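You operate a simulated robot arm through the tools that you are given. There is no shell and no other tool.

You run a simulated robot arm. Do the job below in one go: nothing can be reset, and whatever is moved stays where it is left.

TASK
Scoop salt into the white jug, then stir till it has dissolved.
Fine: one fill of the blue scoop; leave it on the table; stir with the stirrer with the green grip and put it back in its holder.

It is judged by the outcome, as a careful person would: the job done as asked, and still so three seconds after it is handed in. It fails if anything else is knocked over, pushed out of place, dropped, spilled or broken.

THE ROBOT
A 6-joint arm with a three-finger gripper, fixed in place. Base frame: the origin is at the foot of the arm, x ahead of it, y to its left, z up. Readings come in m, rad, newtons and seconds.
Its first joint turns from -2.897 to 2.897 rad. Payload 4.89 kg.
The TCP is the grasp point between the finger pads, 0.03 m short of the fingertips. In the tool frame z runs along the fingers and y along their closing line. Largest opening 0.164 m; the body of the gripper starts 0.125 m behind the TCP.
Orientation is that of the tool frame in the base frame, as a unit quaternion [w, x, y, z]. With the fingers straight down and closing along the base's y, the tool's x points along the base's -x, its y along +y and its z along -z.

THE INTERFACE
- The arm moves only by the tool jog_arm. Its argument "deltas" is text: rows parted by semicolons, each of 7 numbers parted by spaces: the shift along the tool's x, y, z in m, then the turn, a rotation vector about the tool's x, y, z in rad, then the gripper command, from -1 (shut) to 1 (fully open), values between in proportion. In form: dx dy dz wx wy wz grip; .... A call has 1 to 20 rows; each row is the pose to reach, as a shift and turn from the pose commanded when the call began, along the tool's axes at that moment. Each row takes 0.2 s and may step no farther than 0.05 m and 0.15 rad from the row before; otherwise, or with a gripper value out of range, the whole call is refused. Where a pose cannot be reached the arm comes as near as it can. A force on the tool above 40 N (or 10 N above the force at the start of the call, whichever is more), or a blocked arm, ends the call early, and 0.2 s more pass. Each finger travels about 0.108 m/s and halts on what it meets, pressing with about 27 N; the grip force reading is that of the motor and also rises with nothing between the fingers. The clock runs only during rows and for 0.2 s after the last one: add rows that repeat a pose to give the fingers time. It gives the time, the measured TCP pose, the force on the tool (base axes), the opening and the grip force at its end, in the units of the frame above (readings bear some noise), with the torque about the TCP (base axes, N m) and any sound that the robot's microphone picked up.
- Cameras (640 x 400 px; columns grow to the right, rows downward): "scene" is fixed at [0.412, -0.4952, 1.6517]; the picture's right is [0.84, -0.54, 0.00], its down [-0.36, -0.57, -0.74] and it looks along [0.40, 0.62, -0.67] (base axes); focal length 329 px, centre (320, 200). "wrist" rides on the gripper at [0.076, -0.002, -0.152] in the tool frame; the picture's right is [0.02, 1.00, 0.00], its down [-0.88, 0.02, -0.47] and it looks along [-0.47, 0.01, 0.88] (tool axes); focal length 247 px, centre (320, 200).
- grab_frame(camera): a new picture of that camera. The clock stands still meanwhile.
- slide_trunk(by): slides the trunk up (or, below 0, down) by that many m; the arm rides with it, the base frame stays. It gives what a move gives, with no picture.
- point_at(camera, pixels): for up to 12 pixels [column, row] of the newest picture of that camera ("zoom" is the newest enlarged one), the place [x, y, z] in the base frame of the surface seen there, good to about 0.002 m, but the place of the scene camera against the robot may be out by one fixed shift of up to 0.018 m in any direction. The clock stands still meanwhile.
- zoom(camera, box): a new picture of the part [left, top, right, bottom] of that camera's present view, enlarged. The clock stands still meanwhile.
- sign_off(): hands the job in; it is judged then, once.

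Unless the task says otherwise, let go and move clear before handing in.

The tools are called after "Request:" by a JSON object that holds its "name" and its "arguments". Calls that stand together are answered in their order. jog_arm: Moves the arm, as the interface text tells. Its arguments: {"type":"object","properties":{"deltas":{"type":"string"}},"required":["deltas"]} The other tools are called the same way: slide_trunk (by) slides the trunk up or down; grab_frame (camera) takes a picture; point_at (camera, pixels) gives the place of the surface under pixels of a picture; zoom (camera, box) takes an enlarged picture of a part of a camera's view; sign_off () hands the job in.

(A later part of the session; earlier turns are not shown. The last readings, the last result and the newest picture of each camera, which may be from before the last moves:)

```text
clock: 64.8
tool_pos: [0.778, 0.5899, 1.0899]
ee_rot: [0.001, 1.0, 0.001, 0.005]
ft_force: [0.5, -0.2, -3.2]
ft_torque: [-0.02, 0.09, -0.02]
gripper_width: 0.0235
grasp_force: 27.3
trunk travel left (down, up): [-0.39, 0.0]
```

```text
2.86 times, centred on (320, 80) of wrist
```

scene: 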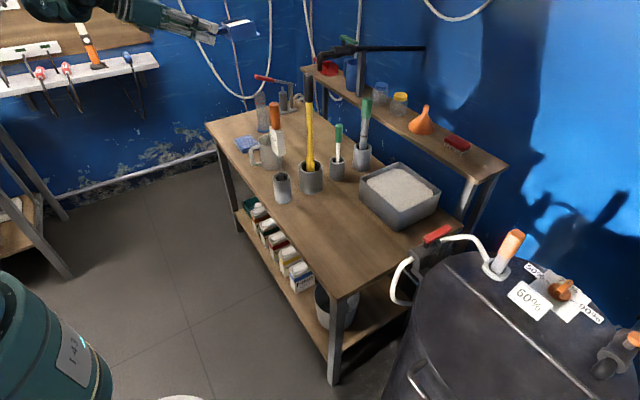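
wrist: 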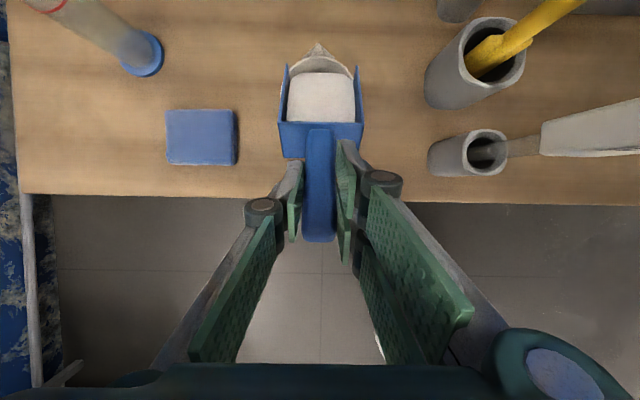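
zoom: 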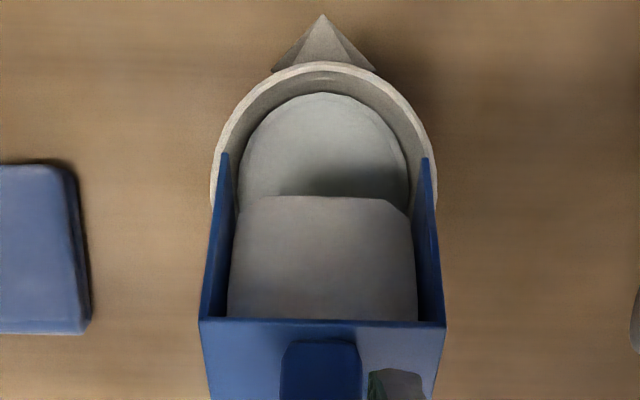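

The readings fluctuate by about 1 N, but the salt edge has dropped from row 73 to 78, so only a little has run out; more pitch is needed. I'll pitch in small steps, keeping the lip over the jug, and watch for the reach limit.

Request:
{"name": "jog_arm", "arguments": {"deltas": "0.006 0 0.002 0 -0.05 0 -1; 0.0138 0 0.0003 0 -0.1 0 -1; 0.0138 0 0.0003 0 -0.1 0 -1"}}

Request:
{"name": "zoom", "arguments": {"camera": "wrist", "box": [250, 10, 390, 150]}}

```text
clock: 65.6
tool_pos: [0.7933, 0.5892, 1.0893]
ee_rot: [0.001, 0.999, 0.001, -0.046]
ft_force: [0.4, -0.2, -3.8]
ft_torque: [0.03, 0.12, 0.02]
gripper_width: 0.0237
grasp_force: 26.8
trunk travel left (down, up): [-0.39, 0.0]
```

```text
2.86 times, centred on (320, 80) of wrist
```

zoom: 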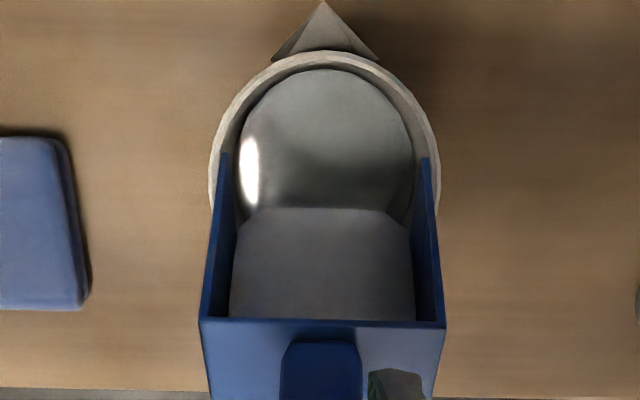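

The tool is still within reach and the salt edge is now lower still (zoom row 210), with liquid shining in the jug. I'll continue to about 69°.

Request:
{"name": "jog_arm", "arguments": {"deltas": "0.0078 0 -0.0021 0 -0.05 0 -1; 0.0156 0 -0.0037 0 -0.1 0 -1; 0.0156 0 -0.0037 0 -0.1 0 -1; 0.0156 0 -0.0037 0 -0.1 0 -1"}}

Request:
{"name": "zoom", "arguments": {"camera": "wrist", "box": [250, 10, 390, 150]}}

Request:
{"name": "zoom", "arguments": {"camera": "scene", "box": [230, 100, 310, 180]}}

```text
clock: 66.6
tool_pos: [0.8093, 0.5893, 1.0928]
ee_rot: [0.001, 0.996, 0.001, -0.095]
ft_force: [-0.4, -0.1, -2.2]
ft_torque: [-0.01, -0.04, -0.01]
gripper_width: 0.0238
grasp_force: 26.7
trunk travel left (down, up): [-0.39, 0.0]
```

```text
2.86 times, centred on (320, 80) of wrist
```

zoom: 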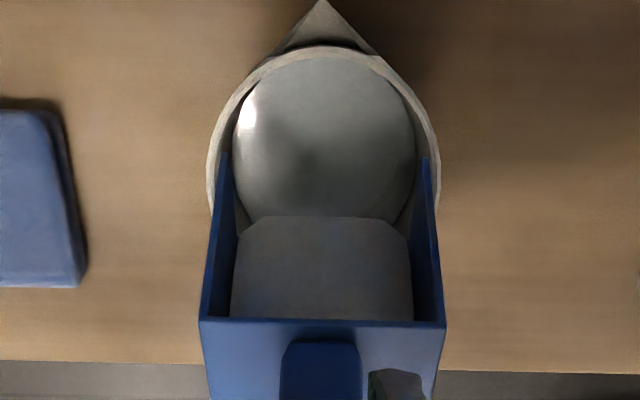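

```text
5.00 times, centred on (270, 140) of scene
```

zoom: 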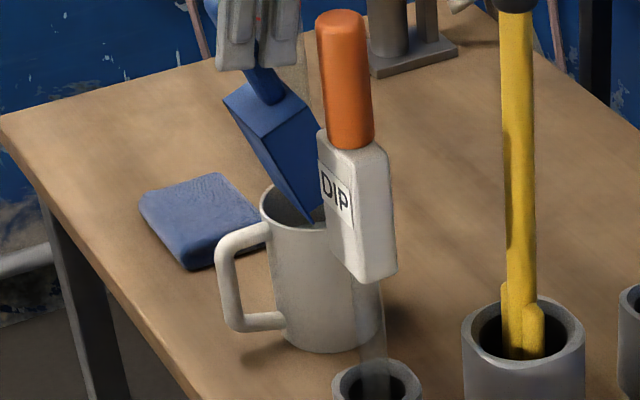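

Still within reach at 69°, with some salt left in the scoop and none outside the jug. I'll keep going in small steps toward 75–80°.

Request:
{"name": "jog_arm", "arguments": {"deltas": "0.0078 0 -0.0019 0 -0.05 0 -1; 0.0157 0 -0.0038 0 -0.1 0 -1; 0.0157 0 -0.0038 0 -0.1 0 -1; 0.0157 0 -0.0038 0 -0.1 0 -1"}}

Request:
{"name": "zoom", "arguments": {"camera": "wrist", "box": [250, 10, 390, 150]}}

```text
clock: 67.6
tool_pos: [0.8245, 0.5897, 1.0927]
ee_rot: [0.001, 0.99, 0.0, -0.144]
ft_force: [-0.1, -0.3, -1.5]
ft_torque: [-0.01, -0.04, 0.03]
gripper_width: 0.0236
grasp_force: 27.5
trunk travel left (down, up): [-0.39, 0.0]
```

```text
2.86 times, centred on (320, 80) of wrist
```

zoom: 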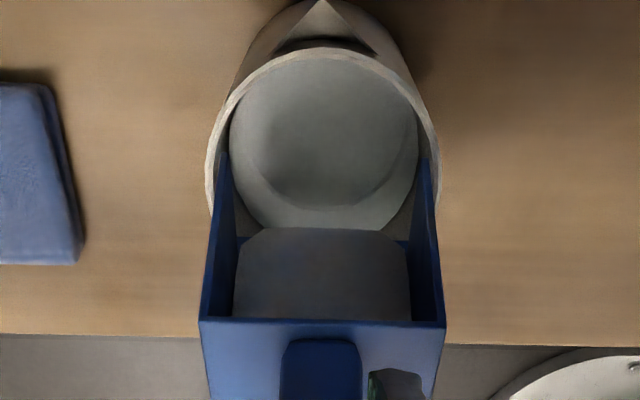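

Reach still holds at 75° and the salt keeps running into the jug (a pale patch shows in it). I'll continue to about 86°.

Request:
{"name": "jog_arm", "arguments": {"deltas": "0.0078 0 -0.002 0 -0.05 0 -1; 0.0156 0 -0.0037 0 -0.1 0 -1; 0.0156 0 -0.0037 0 -0.1 0 -1; 0.0235 0 -0.005 0 -0.15 0 -1; 0.0315 0 -0.0058 0 -0.2 0 -1; 0.0315 0 -0.0058 0 -0.2 0 -1; 0.0315 0 -0.0058 0 -0.2 0 -1"}}

Request:
{"name": "zoom", "arguments": {"camera": "wrist", "box": [250, 10, 390, 150]}}

Request:
{"name": "zoom", "arguments": {"camera": "scene", "box": [230, 100, 310, 180]}}

```text
clock: 69.2
tool_pos: [0.8568, 0.5902, 1.0905]
ee_rot: [0.001, 0.97, 0.0, -0.243]
ft_force: [0.0, -0.4, -1.9]
ft_torque: [0.06, -0.04, -0.01]
gripper_width: 0.0234
grasp_force: 27.2
trunk travel left (down, up): [-0.39, 0.0]
```

```text
2.86 times, centred on (320, 80) of wrist
```

zoom: 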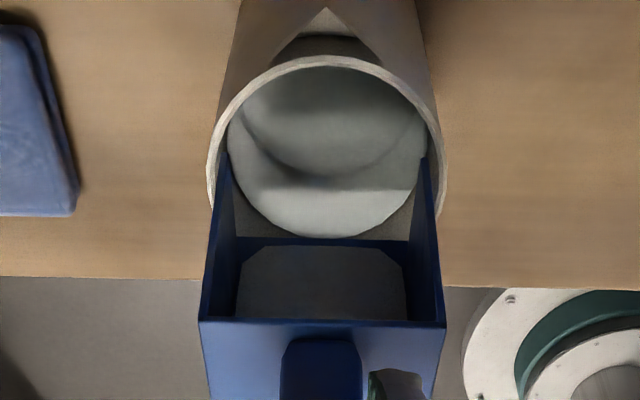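

```text
5.00 times, centred on (270, 140) of scene
```

zoom: 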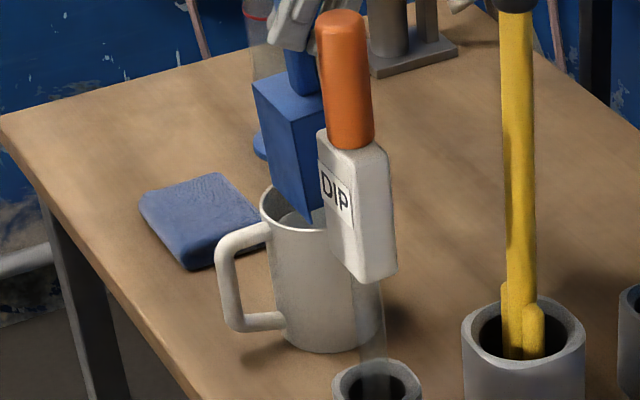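

The scoop is now near vertical with the last salt still at its back. Before going further I'll check the whole scene for arm clearance.

Request:
{"name": "grab_frame", "arguments": {"camera": "scene"}}

Request:
{"name": "zoom", "arguments": {"camera": "wrist", "box": [270, 60, 370, 130]}}

```text
taken
```

scene: 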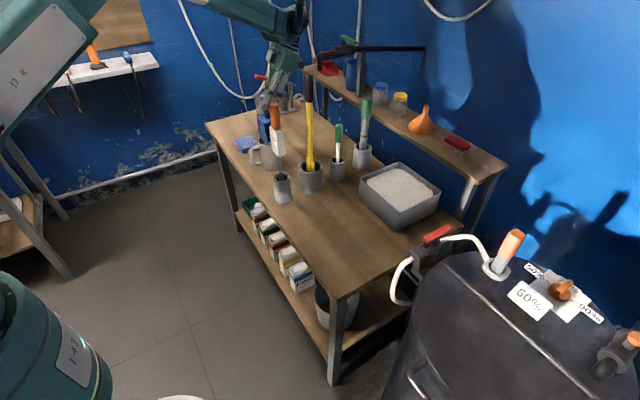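

```text
5.71 times, centred on (320, 95) of wrist
```

zoom: 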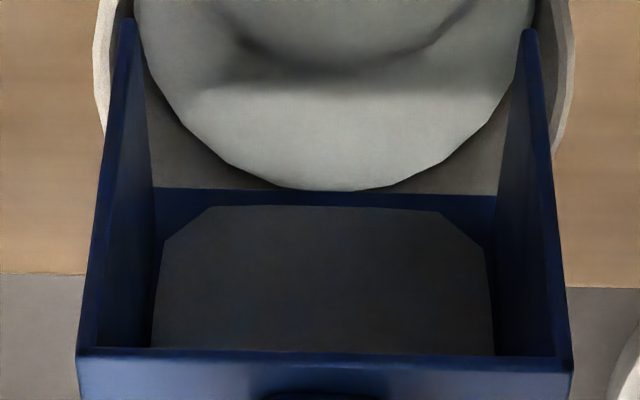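

There's still a shrinking layer of salt in the scoop. I'll hold about 3 seconds to see whether it keeps flowing at this angle.

Request:
{"name": "jog_arm", "arguments": {"deltas": "0 0 0 0 0 0 -1; 0 0 0 0 0 0 -1; 0 0 0 0 0 0 -1; 0 0 0 0 0 0 -1; 0 0 0 0 0 0 -1; 0 0 0 0 0 0 -1; 0 0 0 0 0 0 -1; 0 0 0 0 0 0 -1; 0 0 0 0 0 0 -1; 0 0 0 0 0 0 -1; 0 0 0 0 0 0 -1; 0 0 0 0 0 0 -1; 0 0 0 0 0 0 -1; 0 0 0 0 0 0 -1; 0 0 0 0 0 0 -1"}}

Request:
{"name": "zoom", "arguments": {"camera": "wrist", "box": [270, 60, 370, 130]}}

```text
clock: 72.4
tool_pos: [0.8562, 0.5909, 1.0888]
ee_rot: [0.001, 0.97, 0.0, -0.242]
ft_force: [-0.5, -0.3, -1.1]
ft_torque: [-0.01, -0.03, 0.02]
gripper_width: 0.0236
grasp_force: 27.3
trunk travel left (down, up): [-0.39, 0.0]
```

```text
5.71 times, centred on (320, 95) of wrist
```

zoom: 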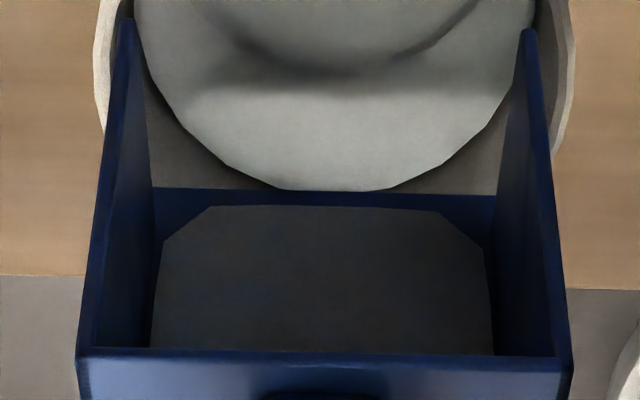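

Nothing changes with time, so it depends on tilt; the load reading (1–1.9 N) says most of the salt is out. I'll pitch slightly past vertical to empty it.

Request:
{"name": "jog_arm", "arguments": {"deltas": "0.0068 0 -0.0036 0 -0.05 0 -1; 0.0137 0 -0.0072 0 -0.1 0 -1; 0.0212 0 -0.0092 0 -0.15 0 -1; 0.0286 0 -0.0112 0 -0.2 0 -1; 0.0286 0 -0.0112 0 -0.2 0 -1; 0.0286 0 -0.0112 0 -0.2 0 -1"}}

Request:
{"name": "zoom", "arguments": {"camera": "wrist", "box": [270, 60, 370, 130]}}

Request:
{"name": "grab_frame", "arguments": {"camera": "scene"}}

```text
clock: 73.8
tool_pos: [0.8721, 0.6027, 1.0885]
ee_rot: [-0.025, 0.962, -0.008, -0.272]
ft_force: [-0.6, -0.1, -0.7]
ft_torque: [-0.05, 0.04, 0.05]
gripper_width: 0.0237
grasp_force: 26.9
out of reach, approached as far as the arm can: row 2, 3, 4, 5, 6
trunk travel left (down, up): [-0.39, 0.0]
```

```text
5.71 times, centred on (320, 95) of wrist
```

zoom: 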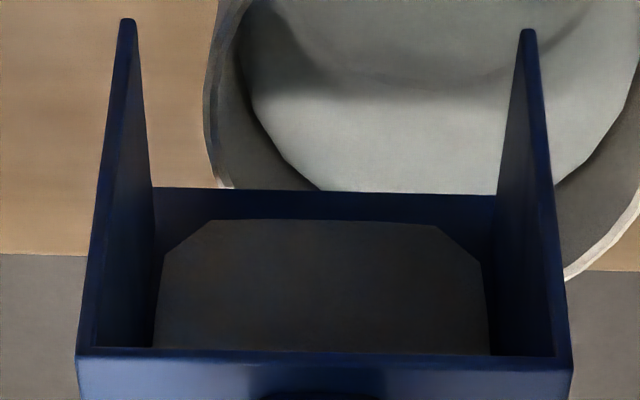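

```text
taken
```

scene: 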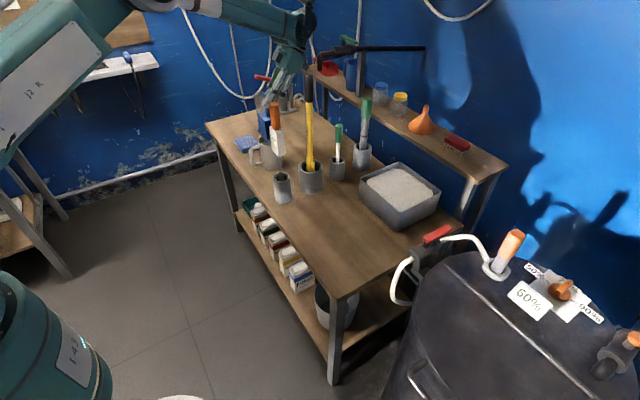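

The arm hit its reach limit and twisted sideways by about 1.3 cm, so the scoop's +y edge is no longer over the jug. No spilled salt shows on the table at the left, and I'll bring it straight back to the previous good pose.

Request:
{"name": "jog_arm", "arguments": {"deltas": "-0.0135 0.0134 0.0075 -0.052 0.062 -0.003 -1; -0.0135 0.0134 0.0075 -0.052 0.062 -0.003 -1"}}

Request:
{"name": "grab_frame", "arguments": {"camera": "wrist"}}

Request:
{"name": "zoom", "arguments": {"camera": "scene", "box": [220, 100, 310, 200]}}

```text
clock: 74.4
tool_pos: [0.8561, 0.5895, 1.0873]
ee_rot: [0.001, 0.97, 0.0, -0.242]
ft_force: [-3.3, -0.4, 6.8]
ft_torque: [-0.21, 0.74, -0.02]
gripper_width: 0.0237
grasp_force: 26.9
trunk travel left (down, up): [-0.39, 0.0]
```

```text
taken
```

wrist: 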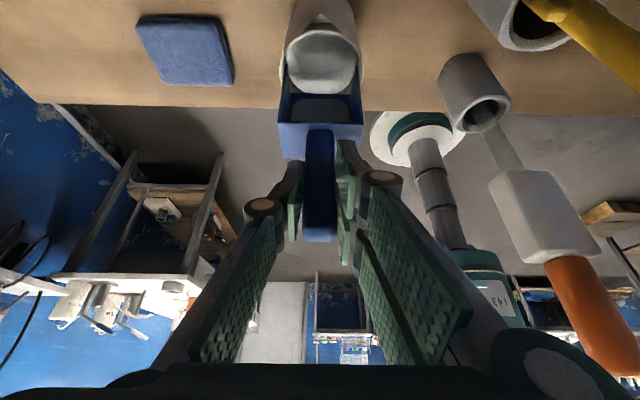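

```text
4.00 times, centred on (265, 150) of scene
```

zoom: 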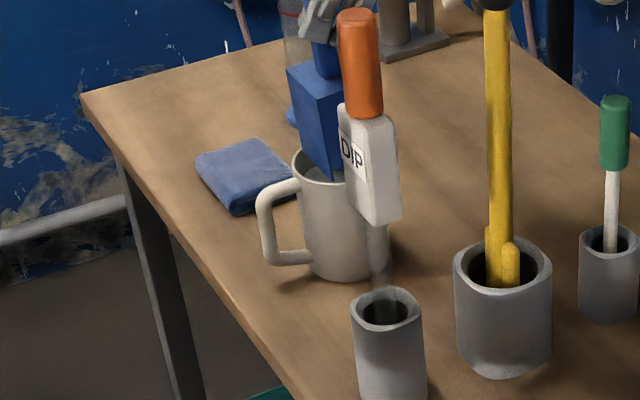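

There's a 7 N contact at the lip, most likely a lip corner on the jug's rim. I'll raise 1.5 cm right away and check the jug hasn't moved.

Request:
{"name": "jog_arm", "arguments": {"deltas": "-0.0047 0 -0.0088 0 0 0 -1; -0.0071 0 -0.0132 0 0 0 -1; -0.0071 0 -0.0132 0 0 0 -1"}}

Request:
{"name": "zoom", "arguments": {"camera": "wrist", "box": [260, 0, 380, 130]}}

Request:
{"name": "zoom", "arguments": {"camera": "scene", "box": [220, 100, 310, 200]}}

```text
clock: 75.2
tool_pos: [0.8562, 0.5887, 1.1038]
ee_rot: [0.002, 0.97, 0.001, -0.243]
ft_force: [0.0, 0.2, -0.6]
ft_torque: [-0.01, -0.04, 0.01]
gripper_width: 0.0237
grasp_force: 27.0
trunk travel left (down, up): [-0.39, 0.0]
```

```text
3.08 times, centred on (320, 65) of wrist
```

zoom: 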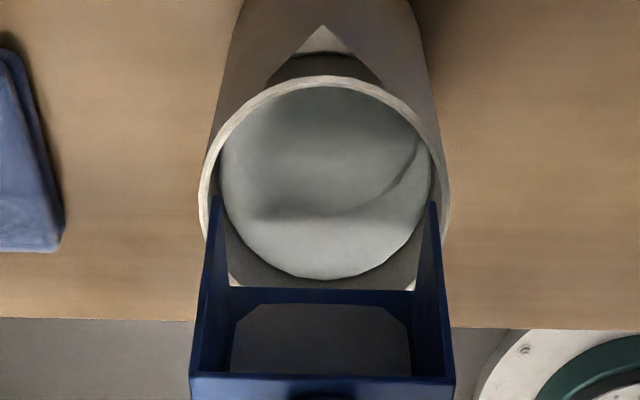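

```text
4.00 times, centred on (265, 150) of scene
```

zoom: 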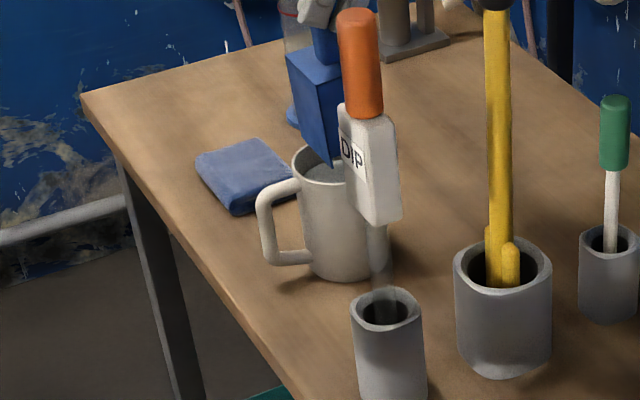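

The jug hasn't moved and the load shows the scoop nearly empty, with a thin layer left. To tip further within reach I'll turn the pitched scoop 0.5 rad about the jug's axis (it stays over the mouth), 1.5 cm higher than before.

Request:
{"name": "jog_arm", "arguments": {"deltas": "-0.0002 0.0015 0.0001 0.0588 0 0.1103 -1; -0.0004 0.0029 0.0002 0.1177 0 0.2206 -1; -0.0006 0.0044 0.0003 0.1765 0 0.3309 -1; -0.0008 0.0058 0.0004 0.2353 0 0.4412 -1; -0.0008 0.0058 0.0004 0.2353 0 0.4412 -1"}}

Request:
{"name": "grab_frame", "arguments": {"camera": "wrist"}}

Request:
{"name": "grab_frame", "arguments": {"camera": "scene"}}

```text
clock: 76.4
tool_pos: [0.8578, 0.5826, 1.104]
ee_rot: [-0.06, 0.94, -0.24, -0.235]
ft_force: [-0.8, -0.2, -1.2]
ft_torque: [0.03, -0.08, -0.01]
gripper_width: 0.0236
grasp_force: 27.5
trunk travel left (down, up): [-0.39, 0.0]
```

```text
taken
```

wrist: 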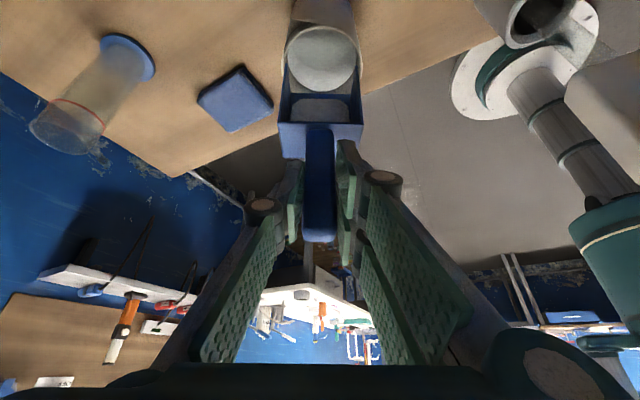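

```text
taken
```

scene: 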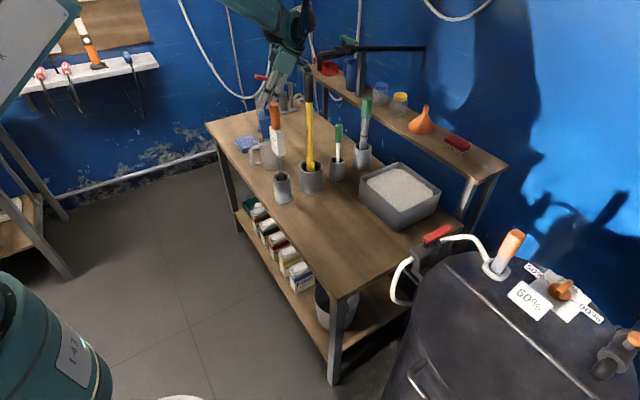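

The turned pose is clear of everything, with the scoop still centred over the jug (wrist (320,60)). I'll pitch further in small steps about the lip.

Request:
{"name": "jog_arm", "arguments": {"deltas": "0.0097 0 -0.0025 0 -0.0625 0 -1; 0.0196 0 -0.0045 0 -0.125 0 -1; 0.0196 0 -0.0045 0 -0.125 0 -1"}}

Request:
{"name": "zoom", "arguments": {"camera": "wrist", "box": [260, 0, 380, 130]}}

Request:
{"name": "grab_frame", "arguments": {"camera": "scene"}}

```text
clock: 77.2
tool_pos: [0.8755, 0.5729, 1.0968]
ee_rot: [-0.074, 0.924, -0.236, -0.293]
ft_force: [1.4, -0.9, -2.2]
ft_torque: [0.08, 0.14, 0.0]
gripper_width: 0.0235
grasp_force: 27.3
trunk travel left (down, up): [-0.39, 0.0]
```

```text
3.08 times, centred on (320, 65) of wrist
```

zoom: 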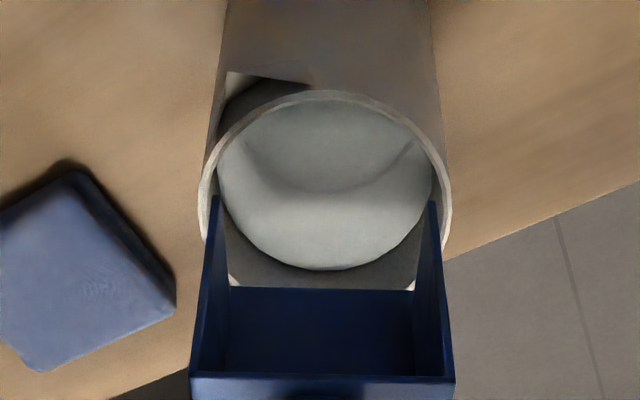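

```text
taken
```

scene: 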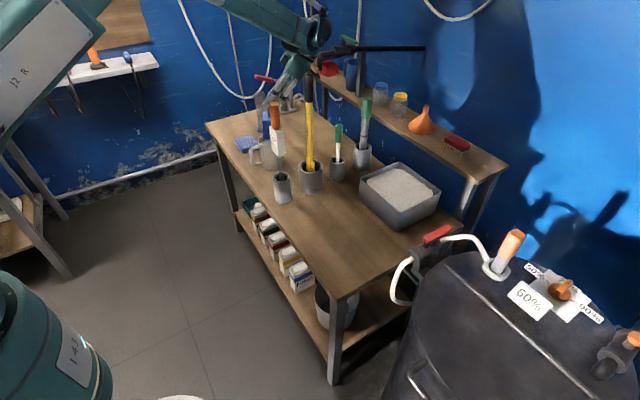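

The scoop is now completely empty (bare blue floor at zoom (320,330)) and all the salt is in the jug. I'll un-tip slightly and rise straight up, clear of the jug.

Request:
{"name": "jog_arm", "arguments": {"deltas": "-0.0095 0 0.0031 0 0.0625 0 -1; -0.0188 0 0.0069 0 0.125 0 -1; -0.0361 0 -0.0176 0 0.125 0 -1; -0.0592 0 -0.0503 0 0.125 0 -1; -0.0823 0 -0.083 0 0.125 0 -1; -0.1053 0 -0.1156 0 0.125 0 -1; -0.1284 0 -0.1483 0 0.125 0 -1; -0.1342 0 -0.1564 0 0.125 0 -1"}}

Request:
{"name": "grab_frame", "arguments": {"camera": "wrist"}}

Request:
{"name": "grab_frame", "arguments": {"camera": "scene"}}

```text
clock: 79.0
tool_pos: [0.8558, 0.5829, 1.3043]
ee_rot: [-0.06, 0.94, -0.239, -0.234]
ft_force: [-0.8, 0.3, -0.4]
ft_torque: [0.0, -0.12, -0.07]
gripper_width: 0.0234
grasp_force: 27.1
trunk travel left (down, up): [-0.39, 0.0]
```

```text
taken
```

wrist: 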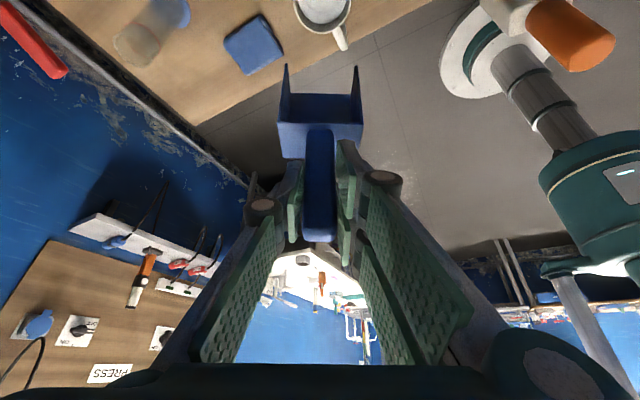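

```text
taken
```

scene: 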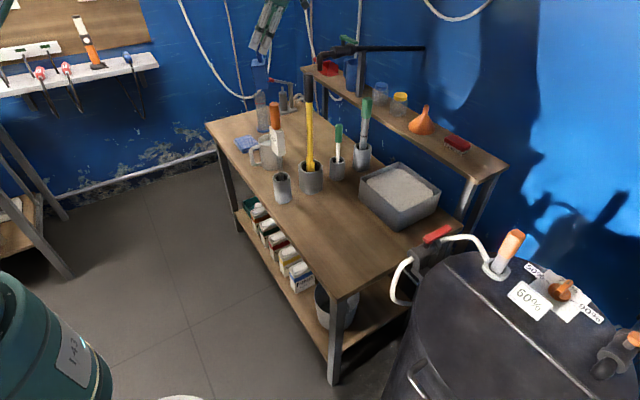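

The scoop is clear at z 1.30 and empty. I'll bring it back to level while moving back and up, away from the tall tools.

Request:
{"name": "jog_arm", "arguments": {"deltas": "-0.011 0.0052 -0.0003 0 0.1364 0 -1; -0.022 0.0105 -0.0006 0 0.2727 0 -1; -0.033 0.0157 -0.0009 0 0.4091 0 -1; -0.044 0.0209 -0.0012 0 0.5455 0 -1; -0.055 0.0261 -0.0015 0 0.6818 0 -1; -0.0661 0.0314 -0.0019 0 0.8182 0 -1; -0.0771 0.0366 -0.0022 0 0.9545 0 -1; -0.0881 0.0418 -0.0025 0 1.0909 0 -1; -0.0991 0.047 -0.0028 0 1.2273 0 -1; -0.1101 0.0523 -0.0031 0 1.3636 0 -1; -0.1211 0.0575 -0.0034 0 1.498 0 -1; -0.1211 0.0575 -0.0034 0 1.498 0 -1"}}

Request:
{"name": "grab_frame", "arguments": {"camera": "scene"}}

Request:
{"name": "grab_frame", "arguments": {"camera": "wrist"}}

```text
clock: 81.6
tool_pos: [0.7355, 0.5821, 1.3635]
ee_rot: [0.12, 0.848, -0.216, 0.469]
ft_force: [0.3, 1.1, -0.9]
ft_torque: [0.04, 0.02, -0.02]
gripper_width: 0.0238
grasp_force: 26.8
trunk travel left (down, up): [-0.39, 0.0]
```

```text
taken
```

scene: 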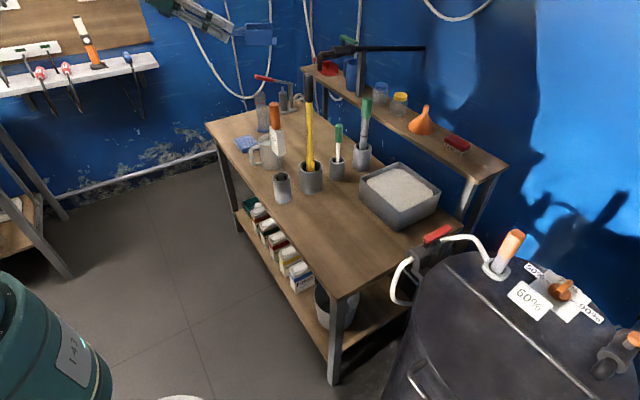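

```text
taken
```

wrist: 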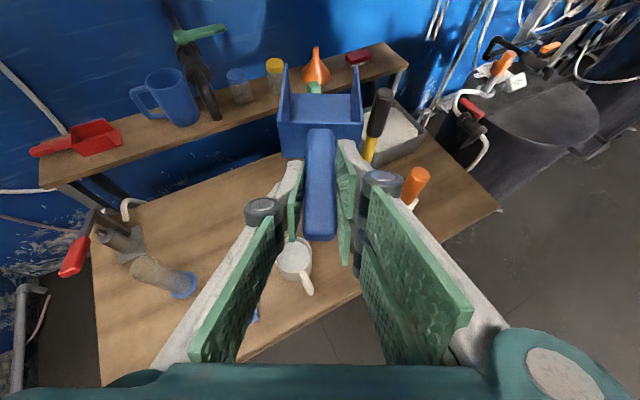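

The scoop is level and empty. I'll go back over the tall tools at the same height, turning back to face +x, to above the free table area near (0.84,0.13).

Request:
{"name": "jog_arm", "arguments": {"deltas": "0.0135 0.0291 0.0215 0.0352 0 -0.0222 -1; 0.0271 0.0581 0.0429 0.0705 0 -0.0445 -1; 0.0406 0.0872 0.0644 0.1057 0 -0.0667 -1; 0.0541 0.1162 0.0858 0.141 0 -0.0889 -1; 0.0677 0.1453 0.1073 0.1762 0 -0.1111 -1; 0.0812 0.1744 0.1288 0.2115 0 -0.1334 -1; 0.0947 0.2034 0.1502 0.2467 0 -0.1556 -1; 0.1083 0.2325 0.1717 0.2819 0 -0.1778 -1; 0.1218 0.2615 0.1931 0.3172 0 -0.2 -1; 0.1353 0.2906 0.2146 0.3524 0 -0.2223 -1; 0.1489 0.3196 0.236 0.3877 0 -0.2445 -1; 0.1624 0.3487 0.2575 0.4229 0 -0.2667 -1; 0.1624 0.3487 0.2575 0.4229 0 -0.2667 -1"}}

Request:
{"name": "grab_frame", "arguments": {"camera": "wrist"}}

Request:
{"name": "zoom", "arguments": {"camera": "scene", "box": [220, 100, 310, 200]}}

```text
clock: 84.4
tool_pos: [0.8374, 0.1295, 1.3651]
ee_rot: [-0.001, 0.875, 0.001, 0.483]
ft_force: [0.5, -1.0, -0.1]
ft_torque: [0.1, 0.11, 0.14]
gripper_width: 0.0236
grasp_force: 26.9
trunk travel left (down, up): [-0.39, 0.0]
```

```text
taken
```

wrist: 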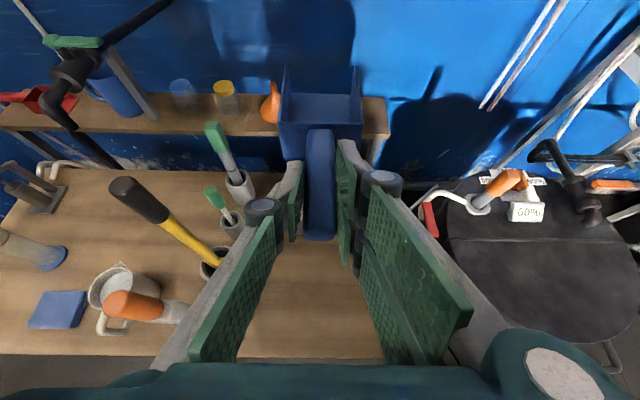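

```text
4.00 times, centred on (265, 150) of scene
```

zoom: 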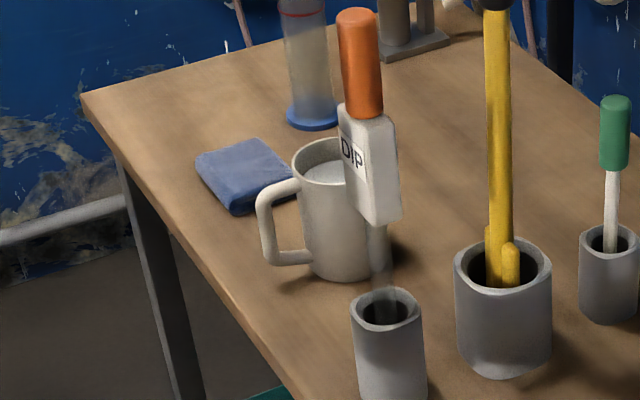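

No spill around the jug and the liquid level has risen visibly. Now I'll slide the trunk all the way down (tool to z about 0.975 above the free spot).

Request:
{"name": "slide_trunk", "arguments": {"by": -0.39}}

Request:
{"name": "grab_frame", "arguments": {"camera": "wrist"}}

Request:
{"name": "grab_frame", "arguments": {"camera": "scene"}}

```text
clock: 88.2
tool_pos: [0.8364, 0.1312, 0.9754]
ee_rot: [0.0, 0.875, 0.001, 0.483]
ft_force: [0.5, 0.0, -1.3]
ft_torque: [-0.01, 0.11, 0.04]
gripper_width: 0.0236
grasp_force: 27.1
trunk travel left (down, up): [0.0, 0.39]
```

```text
taken
```

wrist: 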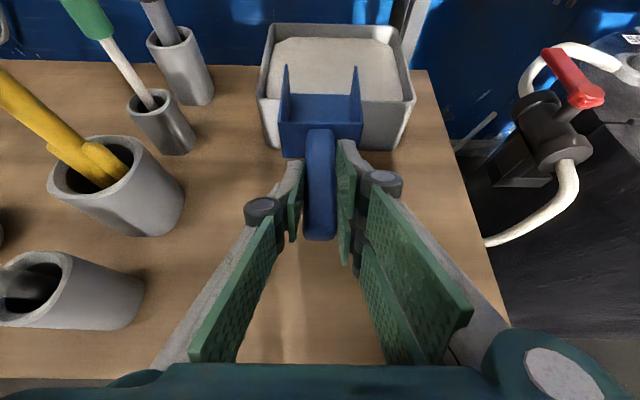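

```text
taken
```

scene: 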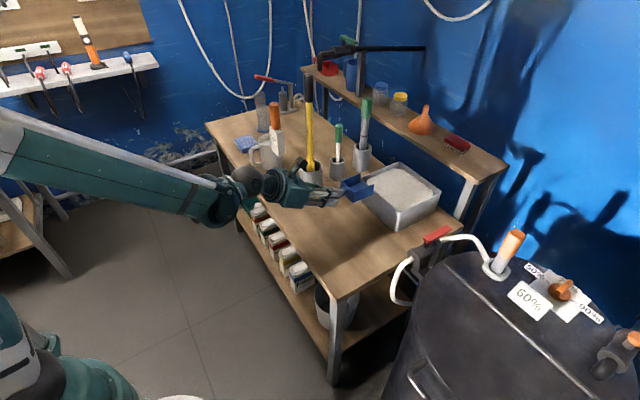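

The scoop hangs level 13 cm above its set-down place. I'll lower it gently to the table.

Request:
{"name": "jog_arm", "arguments": {"deltas": "-0.0233 0 0.0194 0 0 0 -1; -0.0465 0 0.0388 0 0 0 -1; -0.0704 0 0.057 0 0 0 -1; -0.0873 0 0.0677 0 0 0 -1; -0.0983 0 0.0746 0 0 0 -1; -0.1047 0 0.0786 0 0 0 -1; -0.1047 0 0.0786 0 0 0 -1"}}

Request:
{"name": "grab_frame", "arguments": {"camera": "wrist"}}

Request:
{"name": "zoom", "arguments": {"camera": "scene", "box": [280, 140, 420, 260]}}

```text
clock: 89.8
tool_pos: [0.8464, 0.13, 0.845]
ee_rot: [0.0, 0.875, 0.0, 0.484]
ft_force: [-1.7, 0.1, 5.9]
ft_torque: [-0.02, -0.96, 0.06]
gripper_width: 0.0234
grasp_force: 27.2
trunk travel left (down, up): [0.0, 0.39]
```

```text
taken
```

wrist: 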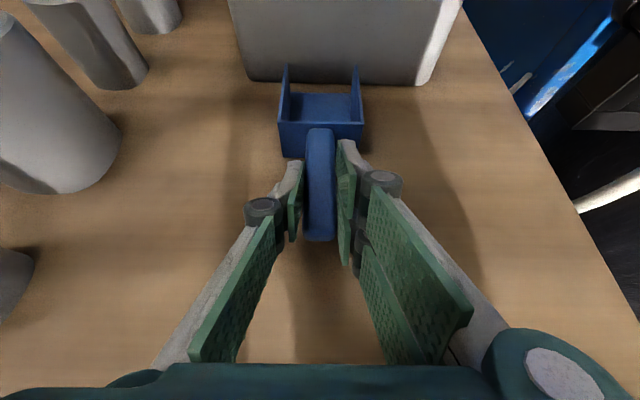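

```text
3.33 times, centred on (350, 200) of scene
```

zoom: 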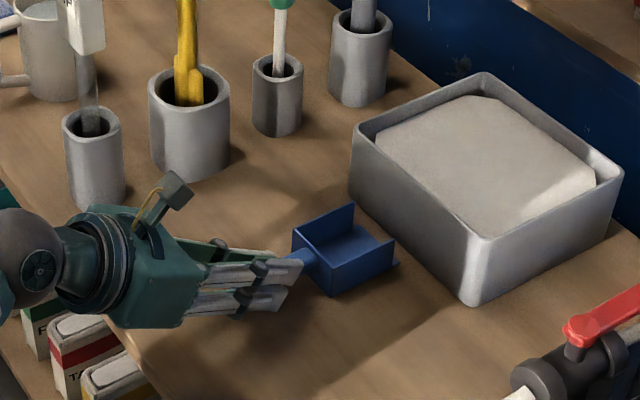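

The scoop's front edge touches the table (6 N). I'll open the fingers and rise straight up.

Request:
{"name": "jog_arm", "arguments": {"deltas": "0 0 0 0 0 0 -0.6; 0 0 0 0 0 0 -0.3; 0 0 0 0 0 0 -0.3"}}

Request:
{"name": "jog_arm", "arguments": {"deltas": "0.0169 0 -0.0107 0 0 0 -0.3; 0.0423 0 -0.0267 0 0 0 -0.3; 0.0761 0 -0.048 0 0 0 -0.3; 0.11 0 -0.0693 0 0 0 -0.3; 0.1438 0 -0.0907 0 0 0 -0.3; 0.1776 0 -0.112 0 0 0 -0.3"}}

Request:
{"name": "grab_frame", "arguments": {"camera": "wrist"}}

Request:
{"name": "grab_frame", "arguments": {"camera": "scene"}}

```text
clock: 90.6
tool_pos: [0.8478, 0.1297, 0.845]
ee_rot: [0.001, 0.875, 0.0, 0.483]
ft_force: [-0.1, 0.3, -0.2]
ft_torque: [0.02, 0.03, -0.03]
gripper_width: 0.0573
grasp_force: 0.0
trunk travel left (down, up): [0.0, 0.39]
```

```text
clock: 92.0
tool_pos: [0.8456, 0.1285, 1.0551]
ee_rot: [0.001, 0.876, 0.0, 0.482]
ft_force: [1.3, 0.1, -0.7]
ft_torque: [-0.04, 0.07, -0.04]
gripper_width: 0.0574
grasp_force: 0.0
trunk travel left (down, up): [0.0, 0.39]
```

```text
taken
```

wrist: 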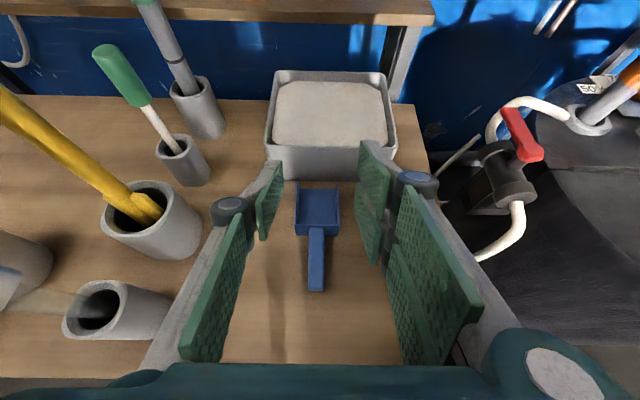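

```text
taken
```

scene: 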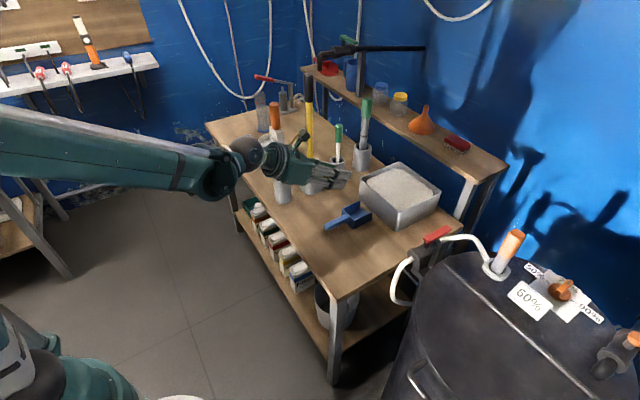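

The scoop lies flat on the table at wrist (316,230). Now the stirrer: I'll enlarge both green-gripped tools once more from this closer, lower view.

Request:
{"name": "zoom", "arguments": {"camera": "wrist", "box": [80, 0, 240, 200]}}

Request:
{"name": "point_at", "arguments": {"camera": "wrist", "pixels": [[103, 52], [120, 75], [140, 98], [150, 113], [165, 138], [176, 146], [188, 165], [160, 158], [207, 150], [190, 95], [172, 50], [150, 8]]}}

```text
2.00 times, centred on (160, 100) of wrist
```

zoom: 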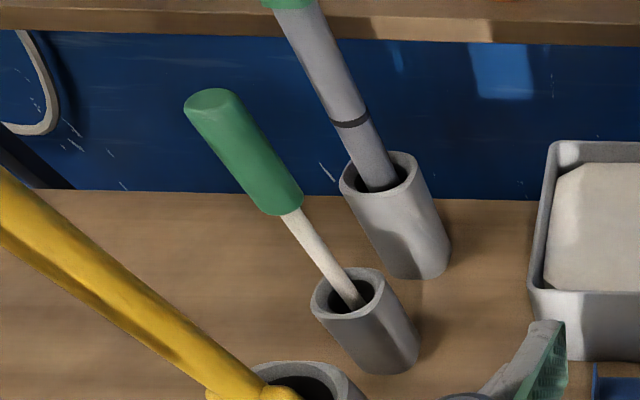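

```text
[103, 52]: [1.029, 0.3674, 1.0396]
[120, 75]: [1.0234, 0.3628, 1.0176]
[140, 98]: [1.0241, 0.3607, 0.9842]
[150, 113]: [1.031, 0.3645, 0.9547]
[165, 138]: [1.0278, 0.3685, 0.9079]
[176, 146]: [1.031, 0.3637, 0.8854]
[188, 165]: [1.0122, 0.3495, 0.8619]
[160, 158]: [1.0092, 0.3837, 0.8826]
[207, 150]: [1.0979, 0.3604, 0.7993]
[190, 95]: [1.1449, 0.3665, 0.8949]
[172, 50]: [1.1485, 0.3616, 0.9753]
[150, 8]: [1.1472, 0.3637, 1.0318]
```

The nearer tool's green grip spans z 0.975–1.04 at about (1.026,0.363), on a thin white stirring rod; the rear one is a thick grey tube, not a stirring rod. I'll approach from the -y side, turning the tool about 60° at a standoff clear of the yellow paddle.

Request:
{"name": "jog_arm", "arguments": {"deltas": "0.0038 -0.0163 0.0154 0.111 0 -0.07 -0.15; 0.0076 -0.0326 0.0308 0.222 0 -0.14 -0.15; 0.0114 -0.0489 0.0462 0.333 0 -0.21 -0.15; 0.0152 -0.0653 0.0616 0.444 0 -0.28 -0.15; 0.019 -0.0816 0.077 0.555 0 -0.35 -0.15; 0.0228 -0.0979 0.0924 0.666 0 -0.42 -0.15; 0.0266 -0.1142 0.1078 0.777 0 -0.49 -0.15; 0.0304 -0.1305 0.1232 0.888 0 -0.56 -0.15; 0.0304 -0.1305 0.1232 0.888 0 -0.56 -0.15"}}

Request:
{"name": "grab_frame", "arguments": {"camera": "wrist"}}

Request:
{"name": "grab_frame", "arguments": {"camera": "scene"}}

```text
clock: 94.0
tool_pos: [0.8901, 0.379, 1.0204]
ee_rot: [-0.06, 0.841, 0.187, 0.503]
ft_force: [2.2, -54.0, 14.4]
ft_torque: [2.89, 1.9, 6.51]
gripper_width: 0.067
grasp_force: 0.0
out of reach, approached as far as the arm can: row 2, 3, 4, 5, 6, 7, 8, 9
trunk travel left (down, up): [0.0, 0.39]
stopped in row 9: the force on the tool passed its limit at 192 N (the readings are from after the stop); the commanded pose is now the measured one
```

```text
taken
```

wrist: 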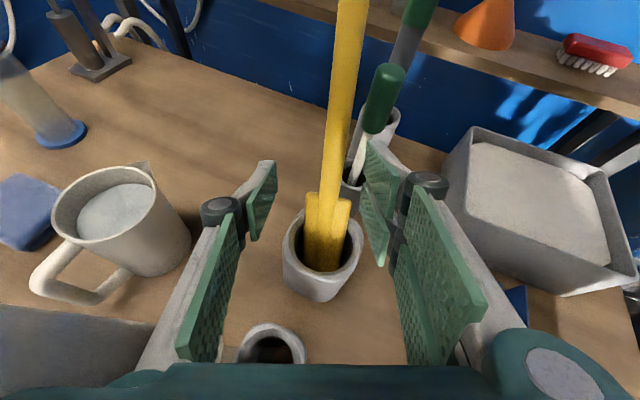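

```text
taken
```

scene: 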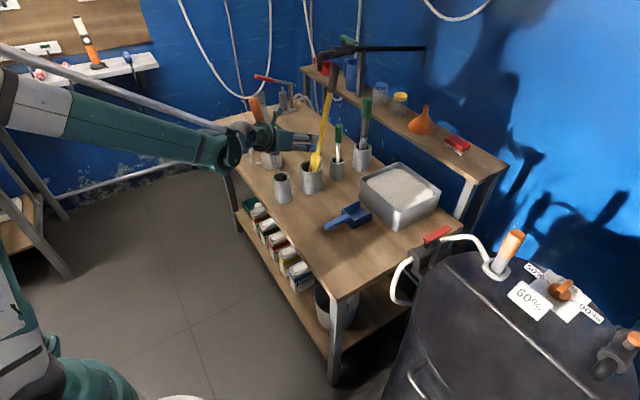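

That went wrong: the turn was beyond a joint limit, the arm swung to (0.89,0.379) and pressed with 54 N against the yellow paddle and the DIP tool. I'll look closely before making any move.

Request:
{"name": "zoom", "arguments": {"camera": "scene", "box": [210, 60, 370, 220]}}

Request:
{"name": "zoom", "arguments": {"camera": "wrist", "box": [200, 100, 440, 390]}}

Request:
{"name": "point_at", "arguments": {"camera": "scene", "pixels": [[257, 105], [255, 120], [262, 130], [332, 75], [328, 110], [320, 150], [312, 175], [282, 185], [220, 150], [270, 140], [300, 138], [240, 130]]}}

```text
2.50 times, centred on (290, 140) of scene
```

zoom: 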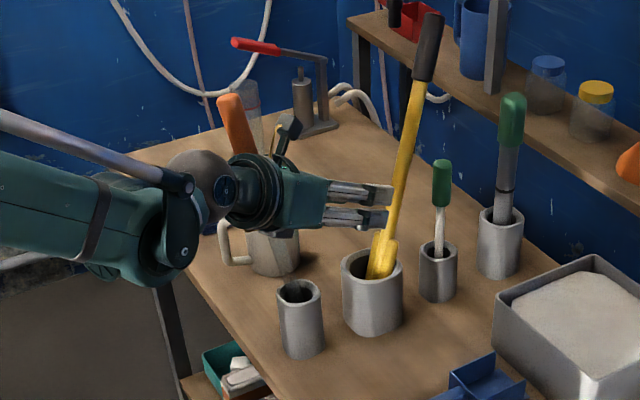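

```text
1.38 times, centred on (320, 245) of wrist
```

zoom: 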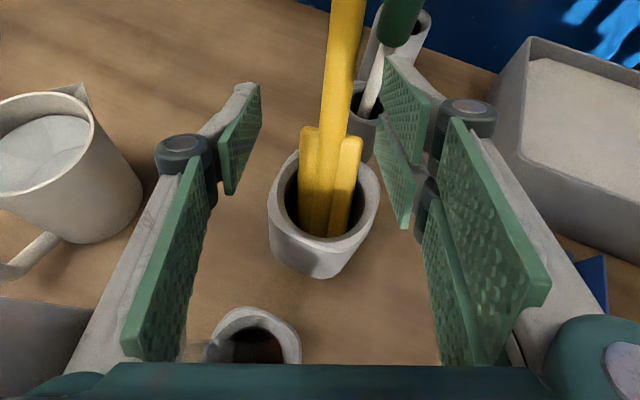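

```text
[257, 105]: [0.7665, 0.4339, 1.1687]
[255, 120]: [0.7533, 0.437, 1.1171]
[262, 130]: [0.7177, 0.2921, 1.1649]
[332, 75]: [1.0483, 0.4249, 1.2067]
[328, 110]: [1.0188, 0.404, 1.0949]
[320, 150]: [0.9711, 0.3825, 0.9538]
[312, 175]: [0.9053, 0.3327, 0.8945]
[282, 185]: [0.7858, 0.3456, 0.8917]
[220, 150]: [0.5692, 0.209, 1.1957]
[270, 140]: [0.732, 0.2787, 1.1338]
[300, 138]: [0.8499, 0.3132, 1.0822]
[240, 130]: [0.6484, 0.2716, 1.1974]
```

Both leaning tools are still in their holders, and the holders are where they were (DIP holder scene (282,188), paddle holder (311,176)). I need to know whether the yellow shaft is between my fingers before backing out, so I'll measure it.

Request:
{"name": "point_at", "arguments": {"camera": "wrist", "pixels": [[348, 30], [342, 90], [335, 150], [328, 200], [325, 250], [265, 165], [263, 190], [370, 150], [378, 200], [270, 345], [245, 355], [300, 340]]}}

Request:
{"name": "zoom", "arguments": {"camera": "scene", "box": [240, 70, 340, 170]}}

```text
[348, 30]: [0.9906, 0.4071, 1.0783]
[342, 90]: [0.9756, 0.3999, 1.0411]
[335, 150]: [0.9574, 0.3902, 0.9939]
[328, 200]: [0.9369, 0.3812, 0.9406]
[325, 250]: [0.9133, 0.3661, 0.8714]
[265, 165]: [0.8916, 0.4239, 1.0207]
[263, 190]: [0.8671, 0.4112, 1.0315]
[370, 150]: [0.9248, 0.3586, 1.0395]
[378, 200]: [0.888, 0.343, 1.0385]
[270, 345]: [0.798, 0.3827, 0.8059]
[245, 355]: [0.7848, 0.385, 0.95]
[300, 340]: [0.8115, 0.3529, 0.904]
```

```text
4.00 times, centred on (290, 120) of scene
```

zoom: 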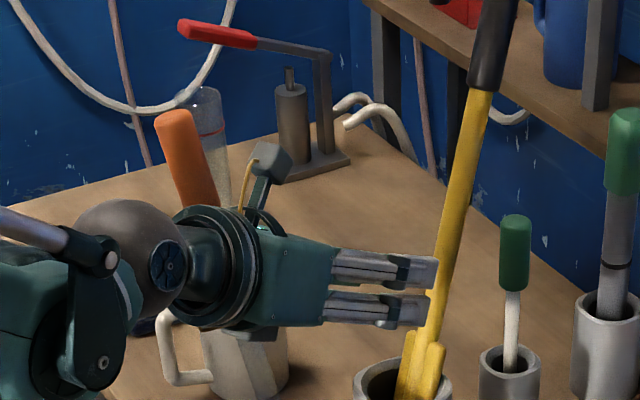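

The yellow shaft is about 3 cm ahead of the fingertips, not between them, and the DIP tool leans away on the +y side, so moving toward -y is the safe way out. I'll first creep 4 cm in -y with the orientation held.

Request:
{"name": "jog_arm", "arguments": {"deltas": "-0.0025 0.0092 -0.0029 0 0 0 -0.15; -0.0051 0.0184 -0.0058 0 0 0 -0.15; -0.0076 0.0276 -0.0087 0 0 0 -0.15; -0.0102 0.0368 -0.0116 0 0 0 -0.15"}}

Request:
{"name": "grab_frame", "arguments": {"camera": "wrist"}}

Request:
{"name": "zoom", "arguments": {"camera": "scene", "box": [210, 60, 370, 220]}}

```text
clock: 95.0
tool_pos: [0.882, 0.3601, 1.0189]
ee_rot: [-0.053, 0.842, 0.181, 0.506]
ft_force: [-0.1, 0.9, 0.6]
ft_torque: [-0.07, -0.05, -0.07]
gripper_width: 0.0696
grasp_force: 0.1
out of reach, approached as far as the arm can: row 2, 3, 4
trunk travel left (down, up): [0.0, 0.39]
```

```text
taken
```

wrist: 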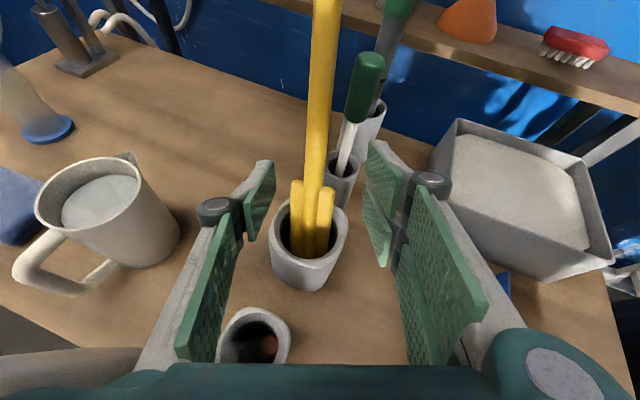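

```text
2.50 times, centred on (290, 140) of scene
```

zoom: 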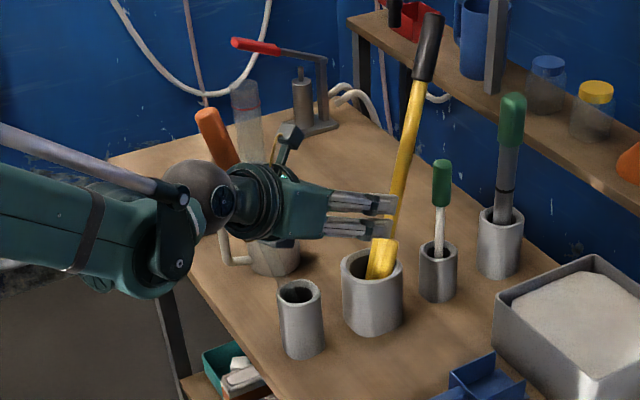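

Contact is gone, but the arm is at a wrist joint limit that ties its yaw to the base angle, so it can't move straight sideways. I'll withdraw backward along its own axis instead, slowly.

Request:
{"name": "jog_arm", "arguments": {"deltas": "-0.0097 0.0004 -0.0175 0 0 0 -0.15; -0.0194 0.0007 -0.0349 0 0 0 -0.15; -0.0291 0.0011 -0.0524 0 0 0 -0.15; -0.0388 0.0014 -0.0699 0 0 0 -0.15; -0.0485 0.0018 -0.0873 0 0 0 -0.15; -0.0582 0.0021 -0.1048 0 0 0 -0.15"}}

Request:
{"name": "grab_frame", "arguments": {"camera": "wrist"}}

Request:
{"name": "zoom", "arguments": {"camera": "scene", "box": [210, 60, 370, 220]}}

```text
clock: 96.4
tool_pos: [0.7707, 0.3182, 1.0207]
ee_rot: [-0.057, 0.841, 0.186, 0.504]
ft_force: [0.2, 1.1, -0.1]
ft_torque: [-0.01, 0.01, -0.02]
gripper_width: 0.0696
grasp_force: 0.2
out of reach, approached as far as the arm can: row 1, 2, 3, 4, 5, 6
trunk travel left (down, up): [0.0, 0.39]
```

```text
taken
```

wrist: 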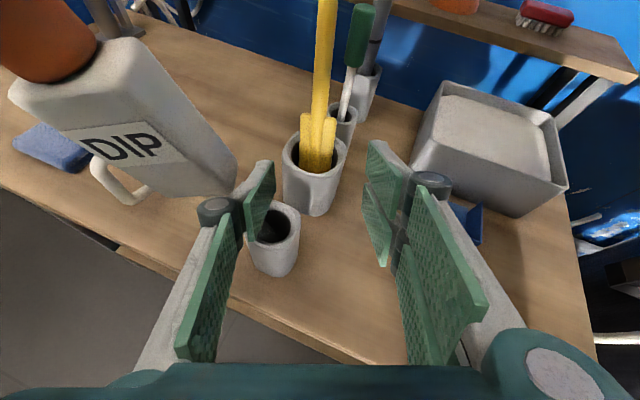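

```text
2.50 times, centred on (290, 140) of scene
```

zoom: 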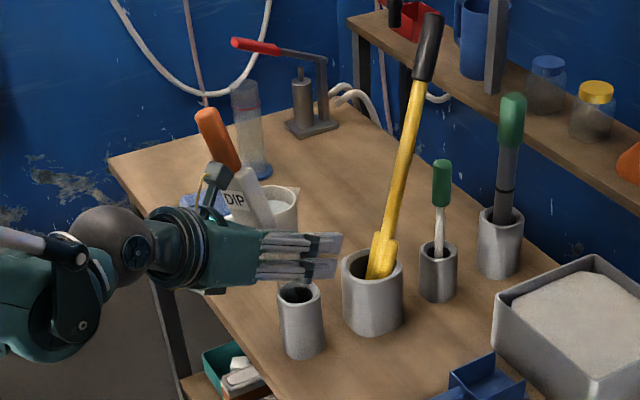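

The DIP tool (wrist (140,130)) and yellow paddle both lean in their holders but are supported; I'll put them upright again afterwards. First I'll rise straight up using the trunk, since both lean away from the gripper.

Request:
{"name": "slide_trunk", "arguments": {"by": 0.3}}

Request:
{"name": "grab_frame", "arguments": {"camera": "wrist"}}

Request:
{"name": "grab_frame", "arguments": {"camera": "scene"}}

```text
clock: 99.4
tool_pos: [0.7701, 0.3199, 1.3214]
ee_rot: [-0.056, 0.841, 0.185, 0.506]
ft_force: [-0.4, 0.8, -0.4]
ft_torque: [0.03, -0.03, 0.01]
gripper_width: 0.0697
grasp_force: 0.1
trunk travel left (down, up): [-0.3, 0.09]
```

```text
taken
```

wrist: 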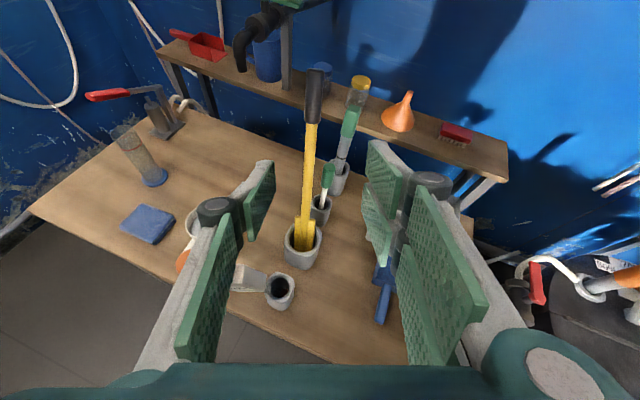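

```text
taken
```

scene: 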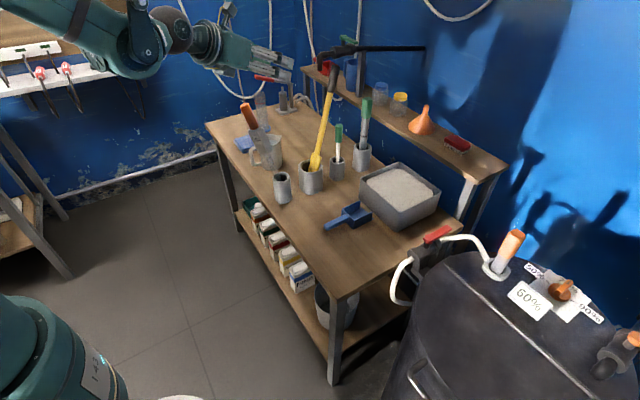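

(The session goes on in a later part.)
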